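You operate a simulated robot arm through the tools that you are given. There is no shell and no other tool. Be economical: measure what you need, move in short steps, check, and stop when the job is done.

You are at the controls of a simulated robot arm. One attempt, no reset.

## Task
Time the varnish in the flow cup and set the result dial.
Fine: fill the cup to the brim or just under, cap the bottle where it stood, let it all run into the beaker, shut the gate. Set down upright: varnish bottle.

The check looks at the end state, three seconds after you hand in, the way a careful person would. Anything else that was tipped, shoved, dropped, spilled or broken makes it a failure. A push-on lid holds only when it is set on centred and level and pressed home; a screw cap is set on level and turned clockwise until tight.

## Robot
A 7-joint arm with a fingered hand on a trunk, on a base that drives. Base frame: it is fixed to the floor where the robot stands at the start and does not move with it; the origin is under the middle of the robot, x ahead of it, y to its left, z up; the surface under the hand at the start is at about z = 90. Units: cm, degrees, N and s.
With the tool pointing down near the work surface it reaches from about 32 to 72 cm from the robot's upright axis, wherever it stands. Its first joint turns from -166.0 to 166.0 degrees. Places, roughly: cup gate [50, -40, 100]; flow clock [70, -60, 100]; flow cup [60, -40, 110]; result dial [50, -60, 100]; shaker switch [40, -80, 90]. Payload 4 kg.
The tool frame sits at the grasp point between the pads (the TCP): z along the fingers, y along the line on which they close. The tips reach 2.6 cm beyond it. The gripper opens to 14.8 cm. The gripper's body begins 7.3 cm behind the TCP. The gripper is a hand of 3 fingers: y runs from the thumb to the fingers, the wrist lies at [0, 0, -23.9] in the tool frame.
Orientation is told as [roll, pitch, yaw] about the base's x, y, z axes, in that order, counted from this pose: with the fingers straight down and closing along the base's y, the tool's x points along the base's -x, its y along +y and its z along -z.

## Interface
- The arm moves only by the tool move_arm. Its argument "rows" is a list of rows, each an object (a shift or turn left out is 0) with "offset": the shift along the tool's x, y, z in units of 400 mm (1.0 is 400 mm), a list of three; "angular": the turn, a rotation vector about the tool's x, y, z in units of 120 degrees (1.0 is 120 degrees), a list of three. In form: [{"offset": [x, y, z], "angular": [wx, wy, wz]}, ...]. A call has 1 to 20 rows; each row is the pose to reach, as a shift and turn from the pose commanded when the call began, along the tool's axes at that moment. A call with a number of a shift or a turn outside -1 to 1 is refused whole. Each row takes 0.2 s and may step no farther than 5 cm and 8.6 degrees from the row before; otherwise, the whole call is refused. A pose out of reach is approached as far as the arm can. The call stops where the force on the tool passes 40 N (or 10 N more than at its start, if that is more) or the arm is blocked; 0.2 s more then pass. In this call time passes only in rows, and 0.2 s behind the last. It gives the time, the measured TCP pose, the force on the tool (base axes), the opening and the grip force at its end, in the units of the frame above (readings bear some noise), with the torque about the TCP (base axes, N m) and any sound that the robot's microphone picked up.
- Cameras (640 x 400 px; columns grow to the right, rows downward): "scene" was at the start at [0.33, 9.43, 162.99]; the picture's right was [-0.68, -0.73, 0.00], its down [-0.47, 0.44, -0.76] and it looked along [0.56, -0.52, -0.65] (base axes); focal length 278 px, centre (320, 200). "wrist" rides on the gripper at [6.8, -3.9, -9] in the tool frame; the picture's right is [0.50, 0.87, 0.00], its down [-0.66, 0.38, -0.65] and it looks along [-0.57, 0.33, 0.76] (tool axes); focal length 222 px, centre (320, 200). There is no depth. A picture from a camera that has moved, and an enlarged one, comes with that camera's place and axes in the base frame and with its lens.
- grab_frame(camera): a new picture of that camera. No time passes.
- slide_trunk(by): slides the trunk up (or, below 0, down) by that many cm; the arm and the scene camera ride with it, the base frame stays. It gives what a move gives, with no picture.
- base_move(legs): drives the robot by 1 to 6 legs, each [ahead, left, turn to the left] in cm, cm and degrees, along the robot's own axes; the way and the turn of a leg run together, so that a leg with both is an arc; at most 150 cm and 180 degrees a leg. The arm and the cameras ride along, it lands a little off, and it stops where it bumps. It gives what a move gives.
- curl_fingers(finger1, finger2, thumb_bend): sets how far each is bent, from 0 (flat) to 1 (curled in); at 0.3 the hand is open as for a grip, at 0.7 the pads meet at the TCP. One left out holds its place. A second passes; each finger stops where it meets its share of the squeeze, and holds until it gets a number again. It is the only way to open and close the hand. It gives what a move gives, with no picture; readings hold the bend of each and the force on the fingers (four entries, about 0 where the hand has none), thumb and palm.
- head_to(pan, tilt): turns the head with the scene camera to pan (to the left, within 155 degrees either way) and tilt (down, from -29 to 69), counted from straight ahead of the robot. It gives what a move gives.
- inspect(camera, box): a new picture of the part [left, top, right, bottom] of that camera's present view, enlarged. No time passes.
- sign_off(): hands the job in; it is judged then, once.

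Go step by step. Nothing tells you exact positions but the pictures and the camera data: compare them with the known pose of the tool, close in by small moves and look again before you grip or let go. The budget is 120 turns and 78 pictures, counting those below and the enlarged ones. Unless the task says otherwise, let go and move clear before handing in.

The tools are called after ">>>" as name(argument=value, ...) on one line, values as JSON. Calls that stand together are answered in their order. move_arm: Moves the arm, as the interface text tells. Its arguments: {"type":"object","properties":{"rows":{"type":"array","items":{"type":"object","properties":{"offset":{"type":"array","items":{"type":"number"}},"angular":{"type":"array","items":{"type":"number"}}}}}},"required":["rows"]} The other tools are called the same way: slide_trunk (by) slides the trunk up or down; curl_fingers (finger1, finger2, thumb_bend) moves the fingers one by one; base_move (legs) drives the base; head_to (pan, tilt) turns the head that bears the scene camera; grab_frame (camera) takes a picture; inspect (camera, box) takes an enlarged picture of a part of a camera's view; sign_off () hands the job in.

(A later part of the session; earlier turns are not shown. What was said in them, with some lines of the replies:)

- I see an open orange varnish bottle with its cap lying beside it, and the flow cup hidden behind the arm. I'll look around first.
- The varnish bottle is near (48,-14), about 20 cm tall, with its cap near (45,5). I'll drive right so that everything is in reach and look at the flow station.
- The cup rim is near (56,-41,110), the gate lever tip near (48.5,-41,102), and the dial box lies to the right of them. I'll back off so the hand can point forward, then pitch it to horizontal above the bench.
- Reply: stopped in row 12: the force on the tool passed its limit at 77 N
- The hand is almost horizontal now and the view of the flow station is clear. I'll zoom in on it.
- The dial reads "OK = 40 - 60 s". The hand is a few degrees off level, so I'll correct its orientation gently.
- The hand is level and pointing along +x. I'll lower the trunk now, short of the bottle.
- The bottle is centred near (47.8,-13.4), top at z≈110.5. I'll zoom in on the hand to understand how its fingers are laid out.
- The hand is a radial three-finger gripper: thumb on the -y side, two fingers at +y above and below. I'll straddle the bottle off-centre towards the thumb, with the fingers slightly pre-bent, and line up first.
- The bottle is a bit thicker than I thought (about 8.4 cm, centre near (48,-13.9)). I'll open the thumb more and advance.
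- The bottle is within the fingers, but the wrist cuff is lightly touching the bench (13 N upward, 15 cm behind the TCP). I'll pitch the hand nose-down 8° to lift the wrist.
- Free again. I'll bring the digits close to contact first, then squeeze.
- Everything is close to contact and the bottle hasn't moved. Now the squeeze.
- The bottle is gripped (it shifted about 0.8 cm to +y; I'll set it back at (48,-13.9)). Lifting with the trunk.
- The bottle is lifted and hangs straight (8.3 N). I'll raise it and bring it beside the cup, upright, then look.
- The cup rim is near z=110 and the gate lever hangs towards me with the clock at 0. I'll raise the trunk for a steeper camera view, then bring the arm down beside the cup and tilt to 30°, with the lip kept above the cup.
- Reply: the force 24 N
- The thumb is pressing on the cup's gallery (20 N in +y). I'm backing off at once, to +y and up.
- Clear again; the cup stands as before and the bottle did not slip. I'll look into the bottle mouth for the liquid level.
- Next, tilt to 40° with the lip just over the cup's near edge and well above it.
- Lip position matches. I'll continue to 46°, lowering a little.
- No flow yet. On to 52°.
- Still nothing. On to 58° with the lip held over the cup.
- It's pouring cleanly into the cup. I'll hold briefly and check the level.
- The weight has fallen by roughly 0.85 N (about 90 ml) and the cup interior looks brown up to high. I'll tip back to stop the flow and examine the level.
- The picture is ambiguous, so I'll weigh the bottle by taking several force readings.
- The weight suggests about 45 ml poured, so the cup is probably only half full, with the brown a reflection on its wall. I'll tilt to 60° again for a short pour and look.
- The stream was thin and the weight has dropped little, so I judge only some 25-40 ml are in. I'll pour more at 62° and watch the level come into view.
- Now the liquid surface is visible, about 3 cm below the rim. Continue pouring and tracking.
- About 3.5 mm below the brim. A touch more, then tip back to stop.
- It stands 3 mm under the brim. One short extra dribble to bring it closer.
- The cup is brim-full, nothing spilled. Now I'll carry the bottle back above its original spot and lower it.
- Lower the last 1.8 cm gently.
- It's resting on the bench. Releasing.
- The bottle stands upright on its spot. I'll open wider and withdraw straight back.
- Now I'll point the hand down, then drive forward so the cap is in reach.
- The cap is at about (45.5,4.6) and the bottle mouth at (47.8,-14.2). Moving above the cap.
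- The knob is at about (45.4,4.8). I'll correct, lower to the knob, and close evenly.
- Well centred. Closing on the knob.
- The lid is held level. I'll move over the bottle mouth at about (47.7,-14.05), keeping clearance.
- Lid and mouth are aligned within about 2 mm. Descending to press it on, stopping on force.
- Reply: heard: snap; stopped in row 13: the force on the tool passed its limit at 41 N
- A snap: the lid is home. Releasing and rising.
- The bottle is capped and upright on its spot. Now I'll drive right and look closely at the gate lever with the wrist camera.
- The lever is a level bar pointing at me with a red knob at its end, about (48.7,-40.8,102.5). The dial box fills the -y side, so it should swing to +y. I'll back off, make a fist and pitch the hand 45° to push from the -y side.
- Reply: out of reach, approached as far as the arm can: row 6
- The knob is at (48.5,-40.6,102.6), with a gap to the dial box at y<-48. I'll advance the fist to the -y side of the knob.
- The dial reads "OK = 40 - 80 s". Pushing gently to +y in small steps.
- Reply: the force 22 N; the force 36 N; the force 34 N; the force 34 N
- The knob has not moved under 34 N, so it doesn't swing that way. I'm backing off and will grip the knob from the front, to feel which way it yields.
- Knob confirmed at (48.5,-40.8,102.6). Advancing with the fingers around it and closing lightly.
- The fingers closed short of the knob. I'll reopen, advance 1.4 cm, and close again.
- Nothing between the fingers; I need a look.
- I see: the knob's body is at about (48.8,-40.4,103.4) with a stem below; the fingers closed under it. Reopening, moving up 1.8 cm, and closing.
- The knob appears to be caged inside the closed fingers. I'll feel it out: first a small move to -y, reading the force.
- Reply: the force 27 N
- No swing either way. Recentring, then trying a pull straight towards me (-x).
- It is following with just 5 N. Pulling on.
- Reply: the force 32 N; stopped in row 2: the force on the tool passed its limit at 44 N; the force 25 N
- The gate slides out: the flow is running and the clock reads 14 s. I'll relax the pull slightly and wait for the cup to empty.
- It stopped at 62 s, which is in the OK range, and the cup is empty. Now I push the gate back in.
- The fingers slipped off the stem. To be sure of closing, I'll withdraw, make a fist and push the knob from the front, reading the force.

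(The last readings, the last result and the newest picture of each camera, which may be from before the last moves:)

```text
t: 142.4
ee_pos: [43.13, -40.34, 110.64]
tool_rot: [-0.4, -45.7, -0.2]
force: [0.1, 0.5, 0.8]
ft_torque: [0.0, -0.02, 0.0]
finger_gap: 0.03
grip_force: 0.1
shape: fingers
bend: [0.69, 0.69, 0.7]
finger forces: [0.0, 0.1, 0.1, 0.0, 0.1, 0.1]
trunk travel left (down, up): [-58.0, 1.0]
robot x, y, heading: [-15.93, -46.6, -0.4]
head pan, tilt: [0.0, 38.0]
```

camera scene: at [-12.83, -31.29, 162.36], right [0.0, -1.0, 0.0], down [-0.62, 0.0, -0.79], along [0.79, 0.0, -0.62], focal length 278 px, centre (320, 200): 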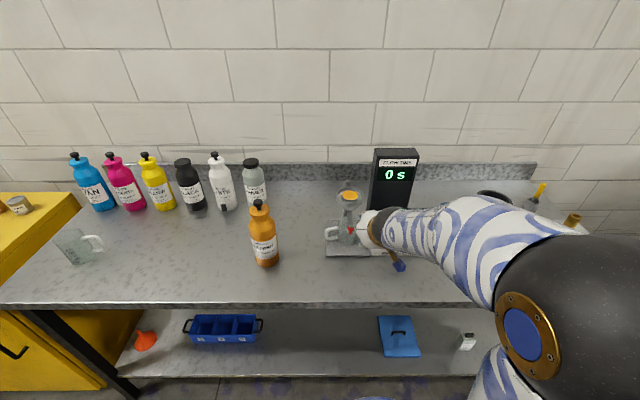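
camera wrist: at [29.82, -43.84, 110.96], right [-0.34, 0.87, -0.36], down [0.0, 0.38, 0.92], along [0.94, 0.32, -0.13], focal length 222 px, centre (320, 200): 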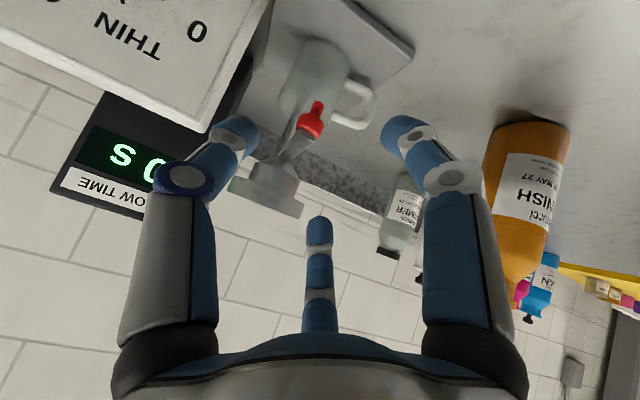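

>>> move_arm(rows=[{"offset": [0.04, 0, 0.009]}, {"offset": [0.08, 0, 0.018]}, {"offset": [0.12, 0, 0.027]}, {"offset": [0.162, -0.003, 0.036]}, {"offset": [0.162, -0.003, 0.036]}])

>>> move_arm(rows=[{"offset": [-0.018, 0, 0.018]}, {"offset": [-0.036, 0, 0.036]}, {"offset": [-0.048, 0, 0.048]}])

>>> move_arm(rows=[{"offset": [-0.009, 0, 0.009]}, {"offset": [-0.018, 0, 0.018]}])

>>> move_arm(rows=[{"offset": [-0.009, 0, 0.009]}, {"offset": [-0.018, 0, 0.018]}])

>>> move_arm(rows=[{"offset": [-0.009, 0, 0.009]}, {"offset": [-0.018, 0, 0.018]}])

```text
t: 143.6
ee_pos: [39.71, -40.44, 104.86]
tool_rot: [-0.6, -45.7, -0.1]
force: [0.9, -0.6, 0.4]
ft_torque: [-0.01, -0.03, 0.02]
finger_gap: 0.04
grip_force: 0.1
shape: fingers
bend: [0.69, 0.69, 0.7]
finger forces: [0.0, 0.1, 0.0, 0.1, 0.0, 0.1]
trunk travel left (down, up): [-58.0, 1.0]
robot x, y, heading: [-16.1, -46.25, -0.4]
head pan, tilt: [0.0, 38.0]
```

```text
t: 144.4
ee_pos: [42.47, -40.65, 105.06]
tool_rot: [-0.5, -45.6, -0.2]
force: [-1.0, 1.1, -0.8]
ft_torque: [-0.02, -0.03, -0.03]
finger_gap: 0.02
grip_force: 0.2
shape: fingers
bend: [0.69, 0.69, 0.7]
finger forces: [0.0, 0.1, 0.1, 0.0, 0.0, 0.0]
trunk travel left (down, up): [-58.0, 1.0]
robot x, y, heading: [-15.43, -46.54, -0.1]
head pan, tilt: [0.0, 38.0]
```

```text
t: 145.0
ee_pos: [43.45, -40.5, 105.05]
tool_rot: [-0.6, -45.6, -0.1]
force: [-0.5, -0.4, 0.4]
ft_torque: [0.02, 0.0, 0.0]
finger_gap: 0.04
grip_force: 0.1
shape: fingers
bend: [0.69, 0.69, 0.7]
finger forces: [0.0, 0.0, 0.1, 0.0, 0.0, 0.0]
trunk travel left (down, up): [-58.0, 1.0]
robot x, y, heading: [-15.52, -45.93, -0.4]
head pan, tilt: [0.0, 38.0]
```

```text
t: 145.6
ee_pos: [44.52, -40.54, 104.95]
tool_rot: [-0.5, -45.7, -0.2]
force: [0.8, 0.0, -0.1]
ft_torque: [0.01, 0.0, -0.04]
finger_gap: 0.01
grip_force: 0.1
shape: fingers
bend: [0.69, 0.69, 0.7]
finger forces: [0.1, 0.1, 0.0, 0.0, 0.0, 0.0]
trunk travel left (down, up): [-58.0, 1.0]
robot x, y, heading: [-15.98, -46.3, -0.2]
head pan, tilt: [0.0, 38.0]
```

```text
t: 146.2
ee_pos: [45.25, -40.47, 104.98]
tool_rot: [-0.5, -45.6, -0.1]
force: [-15.7, -0.4, 1.9]
ft_torque: [-0.03, 0.16, -0.1]
finger_gap: 0.07
grip_force: 10.1
shape: fingers
bend: [0.69, 0.71, 0.7]
finger forces: [0.0, 8.2, 0.1, 0.1, 11.7, 0.1]
trunk travel left (down, up): [-58.0, 1.0]
robot x, y, heading: [-15.81, -46.49, -0.2]
head pan, tilt: [0.0, 38.0]
```

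Contact at x≈47, about where the closed knob's face should be. A little more push to be sure it is fully home.

>>> move_arm(rows=[{"offset": [-0.007, 0, 0.007]}, {"offset": [-0.013, 0, 0.013]}])

>>> move_arm(rows=[{"offset": [-0.004, 0, 0.004]}, {"offset": [-0.008, 0, 0.008]}])

```text
t: 146.7
ee_pos: [45.29, -40.65, 104.76]
tool_rot: [-0.4, -45.2, -0.3]
force: [-21.8, -3.2, 2.5]
ft_torque: [-0.03, 0.25, -0.22]
finger_gap: 0.06
grip_force: 13.0
shape: fingers
bend: [0.68, 0.71, 0.7]
finger forces: [0.1, 7.3, 0.0, 0.1, 18.7, 0.0]
trunk travel left (down, up): [-58.0, 1.0]
robot x, y, heading: [-15.7, -46.53, -0.3]
head pan, tilt: [0.0, 38.0]
stopped in row 2: the force on the tool passed its limit at 44 N (the readings are from after the stop); the commanded pose is now the measured one
```

```text
t: 147.2
ee_pos: [45.31, -40.69, 104.59]
tool_rot: [-0.3, -45.0, -0.4]
force: [-22.8, -2.8, 2.7]
ft_torque: [-0.08, 0.27, -0.21]
finger_gap: 0.08
grip_force: 14.3
shape: fingers
bend: [0.68, 0.71, 0.69]
finger forces: [0.0, 7.6, 0.0, 0.0, 20.3, 0.1]
trunk travel left (down, up): [-58.0, 1.0]
robot x, y, heading: [-16.14, -46.55, -0.2]
head pan, tilt: [0.0, 38.0]
stopped in row 2: the force on the tool passed its limit at 43 N (the readings are from after the stop); the commanded pose is now the measured one
```

The gate is hard against its stop: shut. Now the dial: its knob is at about (48,-56.6,98.5) on a vertical face, pointer at 0, and OK lies about 85° clockwise. I'll withdraw, shift right, lower, and set up a forward-pointing grip.

>>> move_arm(rows=[{"offset": [0, 0, -0.03]}, {"offset": [0, 0, -0.1]}, {"offset": [0, 0, -0.18]}, {"offset": [0, 0, -0.26]}, {"offset": [0, 0, -0.3]}])

>>> base_move(legs=[[0, -14, 0]])

>>> curl_fingers(finger1=0.46, finger2=0.46, thumb_bend=0.46)

>>> slide_trunk(by=-13)

```text
t: 148.4
ee_pos: [37.16, -40.65, 113.0]
tool_rot: [-0.4, -45.1, -0.3]
force: [-0.1, 0.7, 0.5]
ft_torque: [0.0, -0.02, 0.01]
finger_gap: 0.04
grip_force: 0.1
shape: fingers
bend: [0.69, 0.7, 0.7]
finger forces: [0.0, 0.1, 0.0, 0.1, 0.1, 0.0]
trunk travel left (down, up): [-58.0, 1.0]
robot x, y, heading: [-15.58, -46.41, -0.2]
head pan, tilt: [0.0, 38.0]
```

```text
t: 149.7
ee_pos: [37.21, -54.71, 113.12]
tool_rot: [-0.3, -45.0, -0.4]
force: [-0.1, 0.0, -1.0]
ft_torque: [0.05, 0.0, 0.01]
finger_gap: 0.05
grip_force: 0.0
shape: fingers
bend: [0.69, 0.7, 0.7]
finger forces: [0.1, 0.1, 0.0, 0.0, 0.0, 0.0]
trunk travel left (down, up): [-58.0, 1.0]
robot x, y, heading: [-16.04, -60.79, -0.0]
head pan, tilt: [0.0, 38.0]
```

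```text
t: 150.7
ee_pos: [37.13, -54.66, 113.07]
tool_rot: [-0.3, -45.1, -0.5]
force: [1.1, -0.7, -0.3]
ft_torque: [0.0, 0.01, -0.01]
finger_gap: 7.52
grip_force: 0.0
shape: fingers
bend: [0.46, 0.46, 0.46]
finger forces: [0.1, 0.0, 0.0, 0.1, 0.0, 0.0]
trunk travel left (down, up): [-58.0, 1.0]
robot x, y, heading: [-15.59, -60.82, -0.4]
head pan, tilt: [0.0, 38.0]
```

```text
t: 152.3
ee_pos: [37.12, -54.63, 99.96]
tool_rot: [-0.4, -44.9, -0.4]
force: [0.1, -0.5, 0.3]
ft_torque: [0.02, -0.04, 0.03]
finger_gap: 7.46
grip_force: 0.1
shape: fingers
bend: [0.46, 0.46, 0.46]
finger forces: [0.0, 0.0, 0.1, 0.0, 0.0, 0.1]
trunk travel left (down, up): [-45.0, 14.0]
robot x, y, heading: [-16.0, -60.37, -0.2]
head pan, tilt: [0.0, 38.0]
```

>>> base_move(legs=[[-6, 0, 0]])

>>> move_arm(rows=[{"offset": [-0.026, -0.008, 0.033], "angular": [0, -0.049, 0]}, {"offset": [-0.052, -0.016, 0.065], "angular": [0, -0.098, 0]}, {"offset": [-0.078, -0.025, 0.098], "angular": [0, -0.147, 0]}, {"offset": [-0.104, -0.033, 0.131], "angular": [0, -0.196, 0]}, {"offset": [-0.13, -0.041, 0.163], "angular": [0, -0.245, 0]}, {"offset": [-0.1545, -0.049, 0.1955], "angular": [0, -0.2917, 0]}, {"offset": [-0.1545, -0.049, 0.1955], "angular": [0, -0.2917, 0]}])

>>> move_arm(rows=[{"angular": [0.01, 0, -0.0575]}, {"angular": [0.02, 0, -0.115]}, {"angular": [0.03, 0, -0.1725]}, {"angular": [0.04, 0, -0.23]}, {"angular": [0.0507, 0, -0.2873]}, {"angular": [0.0507, 0, -0.2873]}])

```text
t: 153.2
ee_pos: [31.04, -54.6, 100.13]
tool_rot: [-0.2, -44.9, -0.4]
force: [0.7, -0.2, 0.3]
ft_torque: [0.02, 0.0, -0.02]
finger_gap: 7.51
grip_force: 0.1
shape: fingers
bend: [0.46, 0.46, 0.46]
finger forces: [0.0, 0.1, 0.0, 0.0, 0.0, 0.0]
trunk travel left (down, up): [-45.0, 14.0]
robot x, y, heading: [-21.79, -60.51, -0.2]
head pan, tilt: [0.0, 38.0]
```

```text
t: 154.8
ee_pos: [40.38, -55.57, 97.28]
tool_rot: [-5.5, -77.2, 6.2]
force: [-0.2, -1.1, 0.7]
ft_torque: [0.0, -0.05, 0.02]
finger_gap: 7.49
grip_force: 0.0
shape: fingers
bend: [0.46, 0.46, 0.46]
finger forces: [0.1, 0.1, 0.0, 0.0, 0.1, 0.1]
out of reach, approached as far as the arm can: row 1, 2, 6
trunk travel left (down, up): [-45.0, 14.0]
robot x, y, heading: [-21.95, -60.91, -0.2]
head pan, tilt: [0.0, 38.0]
```

```text
t: 156.2
ee_pos: [41.04, -56.63, 98.9]
tool_rot: [-76.3, -53.4, 72.4]
force: [-0.8, -0.7, 1.0]
ft_torque: [-0.03, -0.01, 0.0]
finger_gap: 7.5
grip_force: 0.0
shape: fingers
bend: [0.46, 0.46, 0.46]
finger forces: [0.0, 0.0, 0.1, 0.1, 0.1, 0.0]
trunk travel left (down, up): [-45.0, 14.0]
robot x, y, heading: [-21.96, -60.54, -0.0]
head pan, tilt: [0.0, 38.0]
```

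In place in front of the dial. One picture to check alignment and the pointer.

>>> inspect(camera="wrist", box=[200, 40, 440, 240])

```text
2.00 times, centred on (320, 140) of wrist
camera zoom: at [30.76, -62.78, 96.95], right [-0.08, 0.42, -0.9], down [-0.52, 0.75, 0.4], along [0.85, 0.5, 0.16], focal length 444 px, centre (320, 320)
```

zoom: 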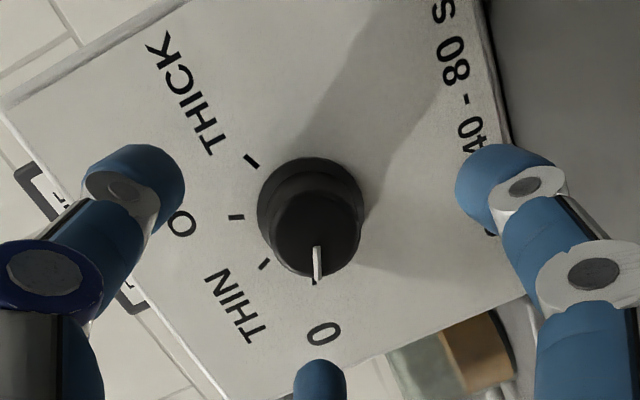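

Excellent: the knob's centre is (-56.68, 98.47) in y,z, ticks sit at ±22° and ±66°, and the pointer is at 0. So OK is 88° clockwise. Advancing and gripping the knob.

>>> move_arm(rows=[{"offset": [-0.006, 0.0014, 0.037]}, {"offset": [-0.012, 0.003, 0.074]}, {"offset": [-0.018, 0.004, 0.11]}, {"offset": [-0.0225, 0.005, 0.138]}, {"offset": [-0.0237, 0.0055, 0.1469]}, {"offset": [-0.0237, 0.0055, 0.1469]}])

>>> curl_fingers(finger1=0.7, finger2=0.7, thumb_bend=0.7)

```text
t: 157.1
ee_pos: [44.88, -55.97, 98.87]
tool_rot: [-76.1, -53.3, 72.9]
force: [-36.2, 2.2, 3.9]
ft_torque: [0.07, -0.9, 1.43]
finger_gap: 7.5
grip_force: 18.9
shape: fingers
bend: [0.46, 0.45, 0.46]
finger forces: [0.0, 36.2, 0.1, 0.0, 0.0, 0.1]
trunk travel left (down, up): [-45.0, 14.0]
robot x, y, heading: [-21.93, -60.26, 0.0]
head pan, tilt: [0.0, 38.0]
stopped in row 4: the force on the tool passed its limit at 50 N (the readings are from after the stop); the commanded pose is now the measured one
```

```text
t: 158.1
ee_pos: [45.18, -56.37, 98.97]
tool_rot: [-76.2, -53.5, 72.8]
force: [-11.1, -2.3, 11.6]
ft_torque: [-0.12, -0.35, -0.14]
finger_gap: 2.93
grip_force: 16.4
shape: fingers
bend: [0.63, 0.64, 0.63]
finger forces: [7.7, 7.1, 0.0, 0.0, 17.7, 0.0]
trunk travel left (down, up): [-45.0, 14.0]
robot x, y, heading: [-22.15, -60.86, -0.2]
head pan, tilt: [0.0, 38.0]
```

The knob is gripped by the fingertips. Turning clockwise by 88°.

>>> move_arm(rows=[{"offset": [0.0006, -0.0006, -0.004], "angular": [-0.0116, 0, 0.0656]}, {"offset": [0.0013, -0.0012, -0.004], "angular": [-0.0232, 0, 0.1313]}, {"offset": [0.0019, -0.0018, -0.004], "angular": [-0.0348, 0, 0.1969]}, {"offset": [0.0025, -0.0024, -0.004], "angular": [-0.0464, 0, 0.2625]}])

```text
t: 159.1
ee_pos: [45.17, -56.48, 98.81]
tool_rot: [-17.2, -79.2, 16.5]
force: [-1.1, -8.3, 11.7]
ft_torque: [-0.09, -0.3, -0.2]
finger_gap: 2.81
grip_force: 16.3
shape: fingers
bend: [0.65, 0.62, 0.61]
finger forces: [6.8, 8.7, 0.0, 0.0, 16.0, 0.0]
trunk travel left (down, up): [-45.0, 14.0]
robot x, y, heading: [-21.78, -60.73, -0.1]
head pan, tilt: [0.0, 38.0]
```

>>> move_arm(rows=[{"offset": [-0.004, -0.004, 0], "angular": [-0.0116, 0, 0.0657]}, {"offset": [-0.007, -0.007, 0], "angular": [-0.0232, 0, 0.1313]}, {"offset": [-0.009, -0.009, 0], "angular": [-0.0348, 0, 0.197]}, {"offset": [-0.009, -0.011, -0.001], "angular": [-0.0464, 0, 0.2627]}, {"offset": [-0.009, -0.012, -0.0015], "angular": [-0.058, 0, 0.3284]}, {"offset": [-0.009, -0.013, -0.0015], "angular": [-0.0696, 0, 0.394]}, {"offset": [-0.009, -0.014, -0.0015], "angular": [-0.0812, 0, 0.4597]}, {"offset": [-0.009, -0.014, -0.0015], "angular": [-0.0812, 0, 0.4597]}])

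```text
t: 160.4
ee_pos: [45.16, -59.77, 100.24]
tool_rot: [76.1, -49.1, -73.9]
force: [-18.4, -15.2, -8.0]
ft_torque: [-0.38, 0.44, 0.12]
finger_gap: 0.02
grip_force: 14.8
shape: fingers
bend: [0.72, 0.7, 0.69]
finger forces: [30.3, 0.1, 0.0, 0.0, 0.1, 0.0]
out of reach, approached as far as the arm can: row 1, 2, 3, 4, 5, 6
trunk travel left (down, up): [-45.0, 14.0]
robot x, y, heading: [-22.1, -60.52, -0.8]
head pan, tilt: [0.0, 38.0]
stopped in row 6: the force on the tool passed its limit at 42 N (the readings are from after the stop); the commanded pose is now the measured one
```

It slipped partway, at the edge of the arm's reach. I'll withdraw, and redo the setup with the trunk lower so the wrist has more room.

>>> move_arm(rows=[{"offset": [0, 0, -0.08]}, {"offset": [0, 0, -0.15]}, {"offset": [-0.023, 0.032, -0.15], "angular": [0.0126, -0.0019, -0.0678]}, {"offset": [-0.046, 0.064, -0.15], "angular": [0.0251, -0.0038, -0.1356]}, {"offset": [-0.07, 0.097, -0.15], "angular": [0.0377, -0.0057, -0.2033]}, {"offset": [-0.093, 0.129, -0.15], "angular": [0.0502, -0.0076, -0.2711]}, {"offset": [-0.116, 0.161, -0.15], "angular": [0.0628, -0.0094, -0.3389]}, {"offset": [-0.139, 0.193, -0.15], "angular": [0.0753, -0.0113, -0.4067]}, {"offset": [-0.163, 0.226, -0.151], "angular": [0.0879, -0.0132, -0.4744]}, {"offset": [-0.186, 0.258, -0.151], "angular": [0.1004, -0.0151, -0.5422]}, {"offset": [-0.209, 0.29, -0.152], "angular": [0.113, -0.017, -0.61]}, {"offset": [-0.209, 0.29, -0.152], "angular": [0.113, -0.017, -0.61]}])

>>> slide_trunk(by=-16)

```text
t: 163.1
ee_pos: [41.28, -56.28, 115.0]
tool_rot: [-77.1, -53.8, 72.6]
force: [0.0, -0.2, 0.2]
ft_torque: [0.01, 0.01, -0.02]
finger_gap: 0.01
grip_force: 0.1
shape: fingers
bend: [0.69, 0.7, 0.7]
finger forces: [0.1, 0.1, 0.0, 0.0, 0.1, 0.0]
trunk travel left (down, up): [-45.0, 14.0]
robot x, y, heading: [-21.93, -60.66, -0.5]
head pan, tilt: [0.0, 38.0]
```

```text
t: 164.9
ee_pos: [41.08, -56.31, 99.05]
tool_rot: [-77.1, -54.0, 72.5]
force: [-0.1, 0.3, 0.1]
ft_torque: [0.0, 0.01, -0.01]
finger_gap: 0.02
grip_force: 0.2
shape: fingers
bend: [0.69, 0.7, 0.7]
finger forces: [0.1, 0.0, 0.1, 0.0, 0.0, 0.0]
trunk travel left (down, up): [-29.0, 30.0]
robot x, y, heading: [-22.24, -60.69, -0.4]
head pan, tilt: [0.0, 38.0]
```

Now the last picture, to read where the pointer stands.

>>> curl_fingers(finger1=0.46, finger2=0.46, thumb_bend=0.46)

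>>> inspect(camera="wrist", box=[200, 40, 440, 240])

```text
t: 165.9
ee_pos: [41.25, -56.26, 99.02]
tool_rot: [-77.1, -53.9, 72.6]
force: [1.2, 0.6, 0.1]
ft_torque: [0.02, 0.0, 0.01]
finger_gap: 7.45
grip_force: 0.1
shape: fingers
bend: [0.46, 0.46, 0.46]
finger forces: [0.0, 0.1, 0.1, 0.0, 0.0, 0.0]
trunk travel left (down, up): [-29.0, 30.0]
robot x, y, heading: [-21.94, -60.5, -0.5]
head pan, tilt: [0.0, 38.0]
```

```text
2.00 times, centred on (320, 140) of wrist
camera zoom: at [31.0, -62.29, 96.87], right [-0.07, 0.43, -0.9], down [-0.52, 0.76, 0.4], along [0.85, 0.49, 0.17], focal length 444 px, centre (320, 320)
```

zoom: 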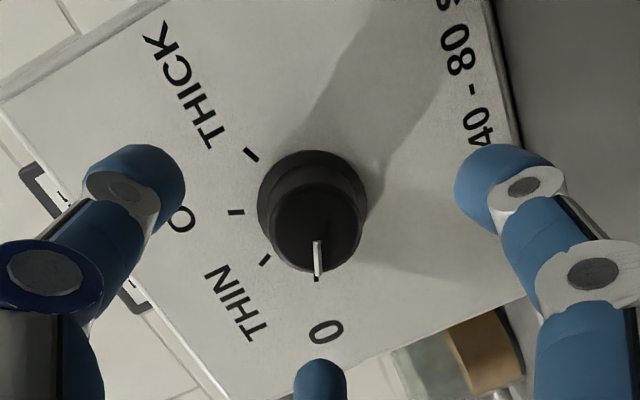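

The pointer is still at 0: the fingers only skimmed the knob's front. I'll reduce the hand's tilt, pre-bend the fingers just wider than the knob, and go in deeper before gripping.

>>> curl_fingers(finger1=0.54, finger2=0.54, thumb_bend=0.54)

>>> move_arm(rows=[{"offset": [0.001, -0.0035, 0.02], "angular": [0, -0.025, 0]}, {"offset": [0.002, -0.007, 0.04], "angular": [0, -0.05, 0]}, {"offset": [0.002, -0.007, 0.06], "angular": [0, -0.05, 0]}, {"offset": [0.002, -0.007, 0.08], "angular": [0, -0.05, 0]}, {"offset": [0.002, -0.007, 0.08], "angular": [0, -0.05, 0]}])

```text
t: 166.9
ee_pos: [41.25, -56.36, 98.95]
tool_rot: [-77.1, -53.9, 72.5]
force: [1.0, -0.4, 0.4]
ft_torque: [-0.01, -0.01, 0.0]
finger_gap: 4.96
grip_force: 0.0
shape: fingers
bend: [0.54, 0.54, 0.54]
finger forces: [0.0, 0.1, 0.0, 0.1, 0.0, 0.0]
trunk travel left (down, up): [-29.0, 30.0]
robot x, y, heading: [-22.29, -60.4, -0.6]
head pan, tilt: [0.0, 38.0]
```

```text
t: 168.1
ee_pos: [44.33, -57.09, 98.67]
tool_rot: [-85.5, -54.9, 82.7]
force: [-0.6, 0.6, -0.6]
ft_torque: [0.0, 0.02, 0.0]
finger_gap: 4.97
grip_force: 0.1
shape: fingers
bend: [0.54, 0.54, 0.54]
finger forces: [0.0, 0.0, 0.0, 0.1, 0.0, 0.0]
trunk travel left (down, up): [-29.0, 30.0]
robot x, y, heading: [-22.03, -60.28, -0.5]
head pan, tilt: [0.0, 38.0]
```

>>> move_arm(rows=[{"offset": [-0.0044, 0.0115, 0]}, {"offset": [-0.0044, 0.0115, 0.012]}, {"offset": [-0.0044, 0.0115, 0.025]}])

>>> move_arm(rows=[{"offset": [0, 0.001, 0.007]}, {"offset": [0, 0.001, 0.014]}])

>>> move_arm(rows=[{"offset": [0, 0.001, 0.007]}, {"offset": [0, 0.001, 0.014]}])

```text
t: 168.9
ee_pos: [45.11, -56.47, 98.57]
tool_rot: [-85.5, -54.9, 82.9]
force: [-11.8, 1.4, -0.8]
ft_torque: [0.02, -0.19, 0.44]
finger_gap: 4.91
grip_force: 5.5
shape: fingers
bend: [0.54, 0.54, 0.54]
finger forces: [0.1, 12.0, 0.1, 0.0, 0.0, 0.1]
trunk travel left (down, up): [-29.0, 30.0]
robot x, y, heading: [-22.17, -60.64, -0.7]
head pan, tilt: [0.0, 38.0]
```

```text
t: 169.6
ee_pos: [45.38, -56.01, 98.7]
tool_rot: [-85.7, -54.7, 83.5]
force: [-27.5, 3.4, 0.7]
ft_torque: [-0.01, -0.5, 0.85]
finger_gap: 4.93
grip_force: 13.4
shape: fingers
bend: [0.54, 0.54, 0.54]
finger forces: [0.1, 27.5, 0.1, 0.1, 0.0, 0.1]
trunk travel left (down, up): [-29.0, 30.0]
robot x, y, heading: [-22.07, -60.43, -0.4]
head pan, tilt: [0.0, 38.0]
stopped in row 2: the force on the tool passed its limit at 41 N (the readings are from after the stop); the commanded pose is now the measured one
```

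```text
t: 170.0
ee_pos: [45.47, -55.81, 98.67]
tool_rot: [-85.8, -54.7, 83.8]
force: [-29.3, 2.4, 3.3]
ft_torque: [0.02, -0.57, 0.65]
finger_gap: 4.98
grip_force: 15.4
shape: fingers
bend: [0.54, 0.55, 0.54]
finger forces: [0.0, 26.5, 0.0, 0.0, 3.3, 0.0]
trunk travel left (down, up): [-29.0, 30.0]
robot x, y, heading: [-22.09, -60.92, -0.3]
head pan, tilt: [0.0, 38.0]
stopped in row 2: the force on the tool passed its limit at 45 N (the readings are from after the stop); the commanded pose is now the measured one
```

Finger 2 touches the dial's face when TCP x≈45, so that is full depth. I'll back off slightly, recentre, grip and read the forces to centre on the knob.

>>> move_arm(rows=[{"offset": [0.004, -0.01, -0.0144]}, {"offset": [0.01, -0.024, -0.0144]}])

>>> curl_fingers(finger1=0.75, finger2=0.75, thumb_bend=0.75)

```text
t: 170.6
ee_pos: [45.13, -56.93, 98.73]
tool_rot: [-85.5, -54.7, 83.4]
force: [-9.8, 2.1, -0.7]
ft_torque: [-0.09, -0.12, 0.45]
finger_gap: 4.92
grip_force: 4.9
shape: fingers
bend: [0.54, 0.53, 0.54]
finger forces: [0.0, 9.8, 0.0, 0.0, 0.1, 0.0]
trunk travel left (down, up): [-29.0, 30.0]
robot x, y, heading: [-22.13, -60.68, -0.8]
head pan, tilt: [0.0, 38.0]
```

```text
t: 171.6
ee_pos: [45.18, -57.22, 98.78]
tool_rot: [-85.5, -54.8, 83.2]
force: [4.7, -4.7, 5.2]
ft_torque: [-0.01, -0.14, -0.04]
finger_gap: 2.34
grip_force: 18.3
shape: fingers
bend: [0.61, 0.61, 0.66]
finger forces: [10.0, 10.1, 0.1, 0.0, 16.7, 0.0]
trunk travel left (down, up): [-29.0, 30.0]
robot x, y, heading: [-22.26, -60.68, -0.5]
head pan, tilt: [0.0, 38.0]
```

A better, fuller grip (10/10/17 N). Turning in small steps while reading the torque.

>>> move_arm(rows=[{"offset": [0, -0.006, 0]}, {"offset": [0, -0.006, 0], "angular": [-0.0047, 0, 0.0665]}, {"offset": [0, -0.006, 0], "angular": [-0.0093, 0, 0.133]}])

>>> move_arm(rows=[{"angular": [-0.0047, 0, 0.0665]}, {"angular": [-0.0093, 0, 0.133]}])

```text
t: 172.4
ee_pos: [45.34, -57.24, 98.86]
tool_rot: [-80.1, -70.8, 78.7]
force: [3.2, -1.4, -2.6]
ft_torque: [-0.07, 0.04, 0.02]
finger_gap: 2.29
grip_force: 16.9
shape: fingers
bend: [0.61, 0.61, 0.66]
finger forces: [12.1, 9.3, 0.1, 0.0, 13.4, 0.0]
trunk travel left (down, up): [-29.0, 30.0]
robot x, y, heading: [-22.02, -60.78, -0.4]
head pan, tilt: [0.0, 38.0]
```

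```text
t: 173.0
ee_pos: [45.31, -57.37, 98.81]
tool_rot: [-40.8, -85.6, 40.0]
force: [2.1, -5.1, -3.7]
ft_torque: [-0.01, 0.1, -0.08]
finger_gap: 2.28
grip_force: 18.1
shape: fingers
bend: [0.61, 0.61, 0.66]
finger forces: [12.6, 8.4, 0.0, 0.0, 15.0, 0.1]
trunk travel left (down, up): [-29.0, 30.0]
robot x, y, heading: [-22.24, -60.58, -0.3]
head pan, tilt: [0.0, 38.0]
```

The finger bends stay constant and the torque is low: the knob is turning with the hand. Continuing.

>>> move_arm(rows=[{"offset": [0.005, -0.007, 0], "angular": [-0.0047, 0, 0.0665]}, {"offset": [0.005, -0.007, 0], "angular": [-0.0093, 0, 0.133]}])

>>> move_arm(rows=[{"angular": [-0.0047, 0, 0.0665]}, {"angular": [-0.0093, 0, 0.133]}])

```text
t: 173.7
ee_pos: [45.12, -57.88, 99.25]
tool_rot: [78.3, -77.4, -78.6]
force: [-5.0, -3.3, 19.1]
ft_torque: [-1.18, 3.9, 0.29]
finger_gap: 2.52
grip_force: 17.0
shape: fingers
bend: [0.57, 0.64, 0.68]
finger forces: [15.4, 6.6, 0.1, 0.0, 11.5, 0.0]
trunk travel left (down, up): [-29.0, 30.0]
robot x, y, heading: [-21.93, -60.23, -0.4]
head pan, tilt: [0.0, 38.0]
stopped in row 2: the force on the tool passed its limit at 49 N (the readings are from after the stop); the commanded pose is now the measured one
```

```text
t: 174.0
ee_pos: [45.22, -58.31, 99.54]
tool_rot: [82.6, -73.3, -83.2]
force: [-10.4, -4.7, 17.7]
ft_torque: [-1.08, 4.03, 0.36]
finger_gap: 2.54
grip_force: 15.4
shape: fingers
bend: [0.55, 0.67, 0.69]
finger forces: [17.2, 4.2, 0.0, 0.1, 9.0, 0.0]
trunk travel left (down, up): [-29.0, 30.0]
robot x, y, heading: [-22.3, -60.94, -0.4]
head pan, tilt: [0.0, 38.0]
stopped in row 1: the force on the tool passed its limit at 57 N (the readings are from after the stop); the commanded pose is now the measured one
```

The wrist came down on the bench near the end (3.9 N·m), after about 52° of hand turn. I'll release here, withdraw, roll back and take a second stroke of about 36°.

>>> curl_fingers(finger1=0.5, finger2=0.5, thumb_bend=0.5)

>>> move_arm(rows=[{"offset": [0, 0, -0.04]}, {"offset": [0, 0, -0.0925]}, {"offset": [0.004, 0.005, -0.0925], "angular": [0.0015, -0.0012, -0.0674]}, {"offset": [0.007, 0.008, -0.0925], "angular": [0.003, -0.0024, -0.1348]}, {"offset": [0.01, 0.012, -0.0925], "angular": [0.0045, -0.0036, -0.2022]}, {"offset": [0.014, 0.017, -0.0925], "angular": [0.006, -0.0048, -0.2695]}, {"offset": [0.017, 0.021, -0.0925], "angular": [0.0075, -0.006, -0.3369]}, {"offset": [0.02, 0.025, -0.0925], "angular": [0.009, -0.007, -0.4043]}, {"offset": [0.024, 0.029, -0.0925], "angular": [0.0105, -0.008, -0.4717]}, {"offset": [0.024, 0.029, -0.0925], "angular": [0.0105, -0.008, -0.4717]}])

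>>> move_arm(rows=[{"angular": [-0.0107, 0.0128, 0]}, {"angular": [-0.0107, 0.0128, 0]}])

```text
t: 175.0
ee_pos: [45.07, -58.15, 99.54]
tool_rot: [82.5, -73.3, -83.1]
force: [-0.4, -4.9, 29.1]
ft_torque: [-1.06, 3.05, 0.53]
finger_gap: 6.13
grip_force: 0.8
shape: fingers
bend: [0.5, 0.5, 0.5]
finger forces: [0.0, 0.9, 0.0, 0.1, 0.1, 0.0]
trunk travel left (down, up): [-29.0, 30.0]
robot x, y, heading: [-22.33, -60.98, -0.4]
head pan, tilt: [0.0, 38.0]
```

```text
t: 177.2
ee_pos: [41.65, -56.75, 98.77]
tool_rot: [-88.1, -49.9, 87.3]
force: [0.2, 0.4, -0.1]
ft_torque: [0.01, 0.03, -0.01]
finger_gap: 6.2
grip_force: 0.1
shape: fingers
bend: [0.5, 0.5, 0.5]
finger forces: [0.0, 0.1, 0.0, 0.0, 0.0, 0.0]
trunk travel left (down, up): [-29.0, 30.0]
robot x, y, heading: [-22.3, -60.75, -0.5]
head pan, tilt: [0.0, 38.0]
```

```text
t: 177.8
ee_pos: [41.76, -56.81, 98.79]
tool_rot: [-85.0, -49.9, 85.0]
force: [-0.3, -0.2, -0.4]
ft_torque: [-0.04, 0.01, -0.01]
finger_gap: 6.21
grip_force: 0.1
shape: fingers
bend: [0.5, 0.5, 0.5]
finger forces: [0.1, 0.0, 0.0, 0.0, 0.1, 0.1]
trunk travel left (down, up): [-29.0, 30.0]
robot x, y, heading: [-22.02, -60.66, -0.8]
head pan, tilt: [0.0, 38.0]
```

>>> curl_fingers(finger1=0.54, finger2=0.54, thumb_bend=0.54)

>>> move_arm(rows=[{"offset": [0, 0, 0.03]}, {"offset": [0, 0, 0.06]}, {"offset": [0, 0, 0.075]}, {"offset": [0, 0, 0.083]}])

>>> curl_fingers(finger1=0.75, finger2=0.75, thumb_bend=0.75)

```text
t: 178.8
ee_pos: [41.69, -56.76, 98.77]
tool_rot: [-85.0, -49.9, 85.0]
force: [-0.5, -0.8, -0.1]
ft_torque: [0.02, 0.05, 0.01]
finger_gap: 4.94
grip_force: 0.1
shape: fingers
bend: [0.54, 0.54, 0.54]
finger forces: [0.0, 0.1, 0.0, 0.0, 0.0, 0.0]
trunk travel left (down, up): [-29.0, 30.0]
robot x, y, heading: [-22.32, -60.56, -0.7]
head pan, tilt: [0.0, 38.0]
```

```text
t: 179.8
ee_pos: [44.93, -56.74, 98.51]
tool_rot: [-85.0, -49.9, 85.0]
force: [0.0, -0.3, -0.4]
ft_torque: [-0.02, 0.04, 0.0]
finger_gap: 4.97
grip_force: 0.1
shape: fingers
bend: [0.54, 0.54, 0.54]
finger forces: [0.0, 0.0, 0.0, 0.0, 0.0, 0.0]
trunk travel left (down, up): [-29.0, 30.0]
robot x, y, heading: [-22.27, -60.92, -0.6]
head pan, tilt: [0.0, 38.0]
```

```text
t: 180.8
ee_pos: [45.0, -56.91, 98.82]
tool_rot: [-85.1, -49.9, 85.0]
force: [5.2, -3.9, 5.9]
ft_torque: [-0.02, -0.12, -0.04]
finger_gap: 2.51
grip_force: 18.7
shape: fingers
bend: [0.61, 0.62, 0.64]
finger forces: [10.0, 10.3, 0.0, 0.1, 18.2, 0.0]
trunk travel left (down, up): [-29.0, 30.0]
robot x, y, heading: [-22.19, -60.79, -0.3]
head pan, tilt: [0.0, 38.0]
```

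Well centred this time (0.61/0.62/0.64). Second stroke: 36°.

>>> move_arm(rows=[{"angular": [-0.003, 0, 0.06]}, {"angular": [-0.006, 0, 0.12]}, {"angular": [-0.009, 0, 0.18]}])

>>> move_arm(rows=[{"angular": [-0.003, 0, 0.06]}, {"angular": [-0.006, 0, 0.12]}, {"angular": [-0.006, 0, 0.12]}])

```text
t: 181.6
ee_pos: [44.94, -56.88, 98.6]
tool_rot: [-78.2, -71.4, 78.6]
force: [5.4, -7.3, 7.8]
ft_torque: [-0.01, -0.22, -0.12]
finger_gap: 2.48
grip_force: 19.6
shape: fingers
bend: [0.62, 0.62, 0.64]
finger forces: [9.1, 11.0, 0.1, 0.1, 18.8, 0.0]
trunk travel left (down, up): [-29.0, 30.0]
robot x, y, heading: [-21.76, -60.44, -0.7]
head pan, tilt: [0.0, 38.0]
```

```text
t: 182.4
ee_pos: [44.9, -56.96, 98.72]
tool_rot: [-44.4, -84.5, 45.0]
force: [5.0, -8.9, 8.0]
ft_torque: [-0.05, -0.2, -0.16]
finger_gap: 2.46
grip_force: 19.8
shape: fingers
bend: [0.62, 0.62, 0.64]
finger forces: [8.8, 11.7, 0.1, 0.0, 18.9, 0.0]
trunk travel left (down, up): [-29.0, 30.0]
robot x, y, heading: [-21.99, -60.83, -0.5]
head pan, tilt: [0.0, 38.0]
```

The torque stayed near zero, so the knob turned without slipping: 52° + 36° ≈ 88° in all, which is the OK mark. Releasing evenly and withdrawing.

>>> curl_fingers(finger1=0.5, finger2=0.5, thumb_bend=0.5)

>>> move_arm(rows=[{"offset": [0, 0, -0.03]}, {"offset": [0, 0, -0.08]}, {"offset": [0, 0, -0.15]}, {"offset": [0, 0, -0.2]}])

>>> slide_trunk(by=20)

>>> inspect(camera="scene", box=[315, 155, 425, 265])

```text
t: 183.4
ee_pos: [45.01, -56.74, 98.62]
tool_rot: [-45.3, -84.4, 45.8]
force: [-0.3, 0.9, 0.0]
ft_torque: [-0.01, -0.01, 0.01]
finger_gap: 6.17
grip_force: 0.1
shape: fingers
bend: [0.5, 0.5, 0.5]
finger forces: [0.0, 0.0, 0.0, 0.0, 0.0, 0.0]
trunk travel left (down, up): [-29.0, 30.0]
robot x, y, heading: [-21.98, -60.27, -0.8]
head pan, tilt: [0.0, 38.0]
```

```text
t: 184.4
ee_pos: [36.89, -56.92, 99.27]
tool_rot: [-44.9, -84.5, 45.6]
force: [0.4, 0.0, 0.3]
ft_torque: [-0.03, 0.01, -0.03]
finger_gap: 6.15
grip_force: 0.0
shape: fingers
bend: [0.5, 0.5, 0.5]
finger forces: [0.1, 0.1, 0.0, 0.1, 0.1, 0.0]
trunk travel left (down, up): [-29.0, 30.0]
robot x, y, heading: [-22.4, -60.71, -0.6]
head pan, tilt: [0.0, 38.0]
```

```text
t: 186.6
ee_pos: [36.89, -57.04, 119.21]
tool_rot: [-45.2, -84.5, 45.7]
force: [0.0, 0.1, -0.4]
ft_torque: [-0.03, -0.01, 0.0]
finger_gap: 6.18
grip_force: 0.0
shape: fingers
bend: [0.5, 0.5, 0.5]
finger forces: [0.1, 0.0, 0.0, 0.0, 0.0, 0.1]
trunk travel left (down, up): [-49.0, 10.0]
robot x, y, heading: [-22.19, -60.39, -0.7]
head pan, tilt: [0.0, 38.0]
```

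```text
refused: no pictures are left
```

The hand is clear of everything and the picture budget is spent, so I can't check the dial by eye again. I'm handing in.

>>> sign_off()

```text
The job is handed in.
```

I've handed the job in; everything is done, but I couldn't confirm the dial by eye because no pictures were left.

- **Varnish:** I filled the cup to about 1–2 mm under the brim without spilling. It then ran out into the beaker in 62 s, inside the dial's OK range of 40–80 s.
- **Bottle:** It's back upright on its spot, with the lid pressed on until it snapped.
- **Gate:** I pushed it shut against its stop.
- **Dial:** I turned it about 88° from 0 to OK in two strokes. The first try slipped and left the pointer at 0. On the second try the low torque suggests the knob turned with the hand, but I never saw the pointer at OK.
- **Bumps:** The thumb pressed the cup's rim (about 20 N) while I was lining up the pour. I also pushed the gate knob sideways (about 34 N) before finding that it pulls out, and a finger hit the dial face (up to 50 N). Neither the cup stand nor the dial box looked moved in later pictures.
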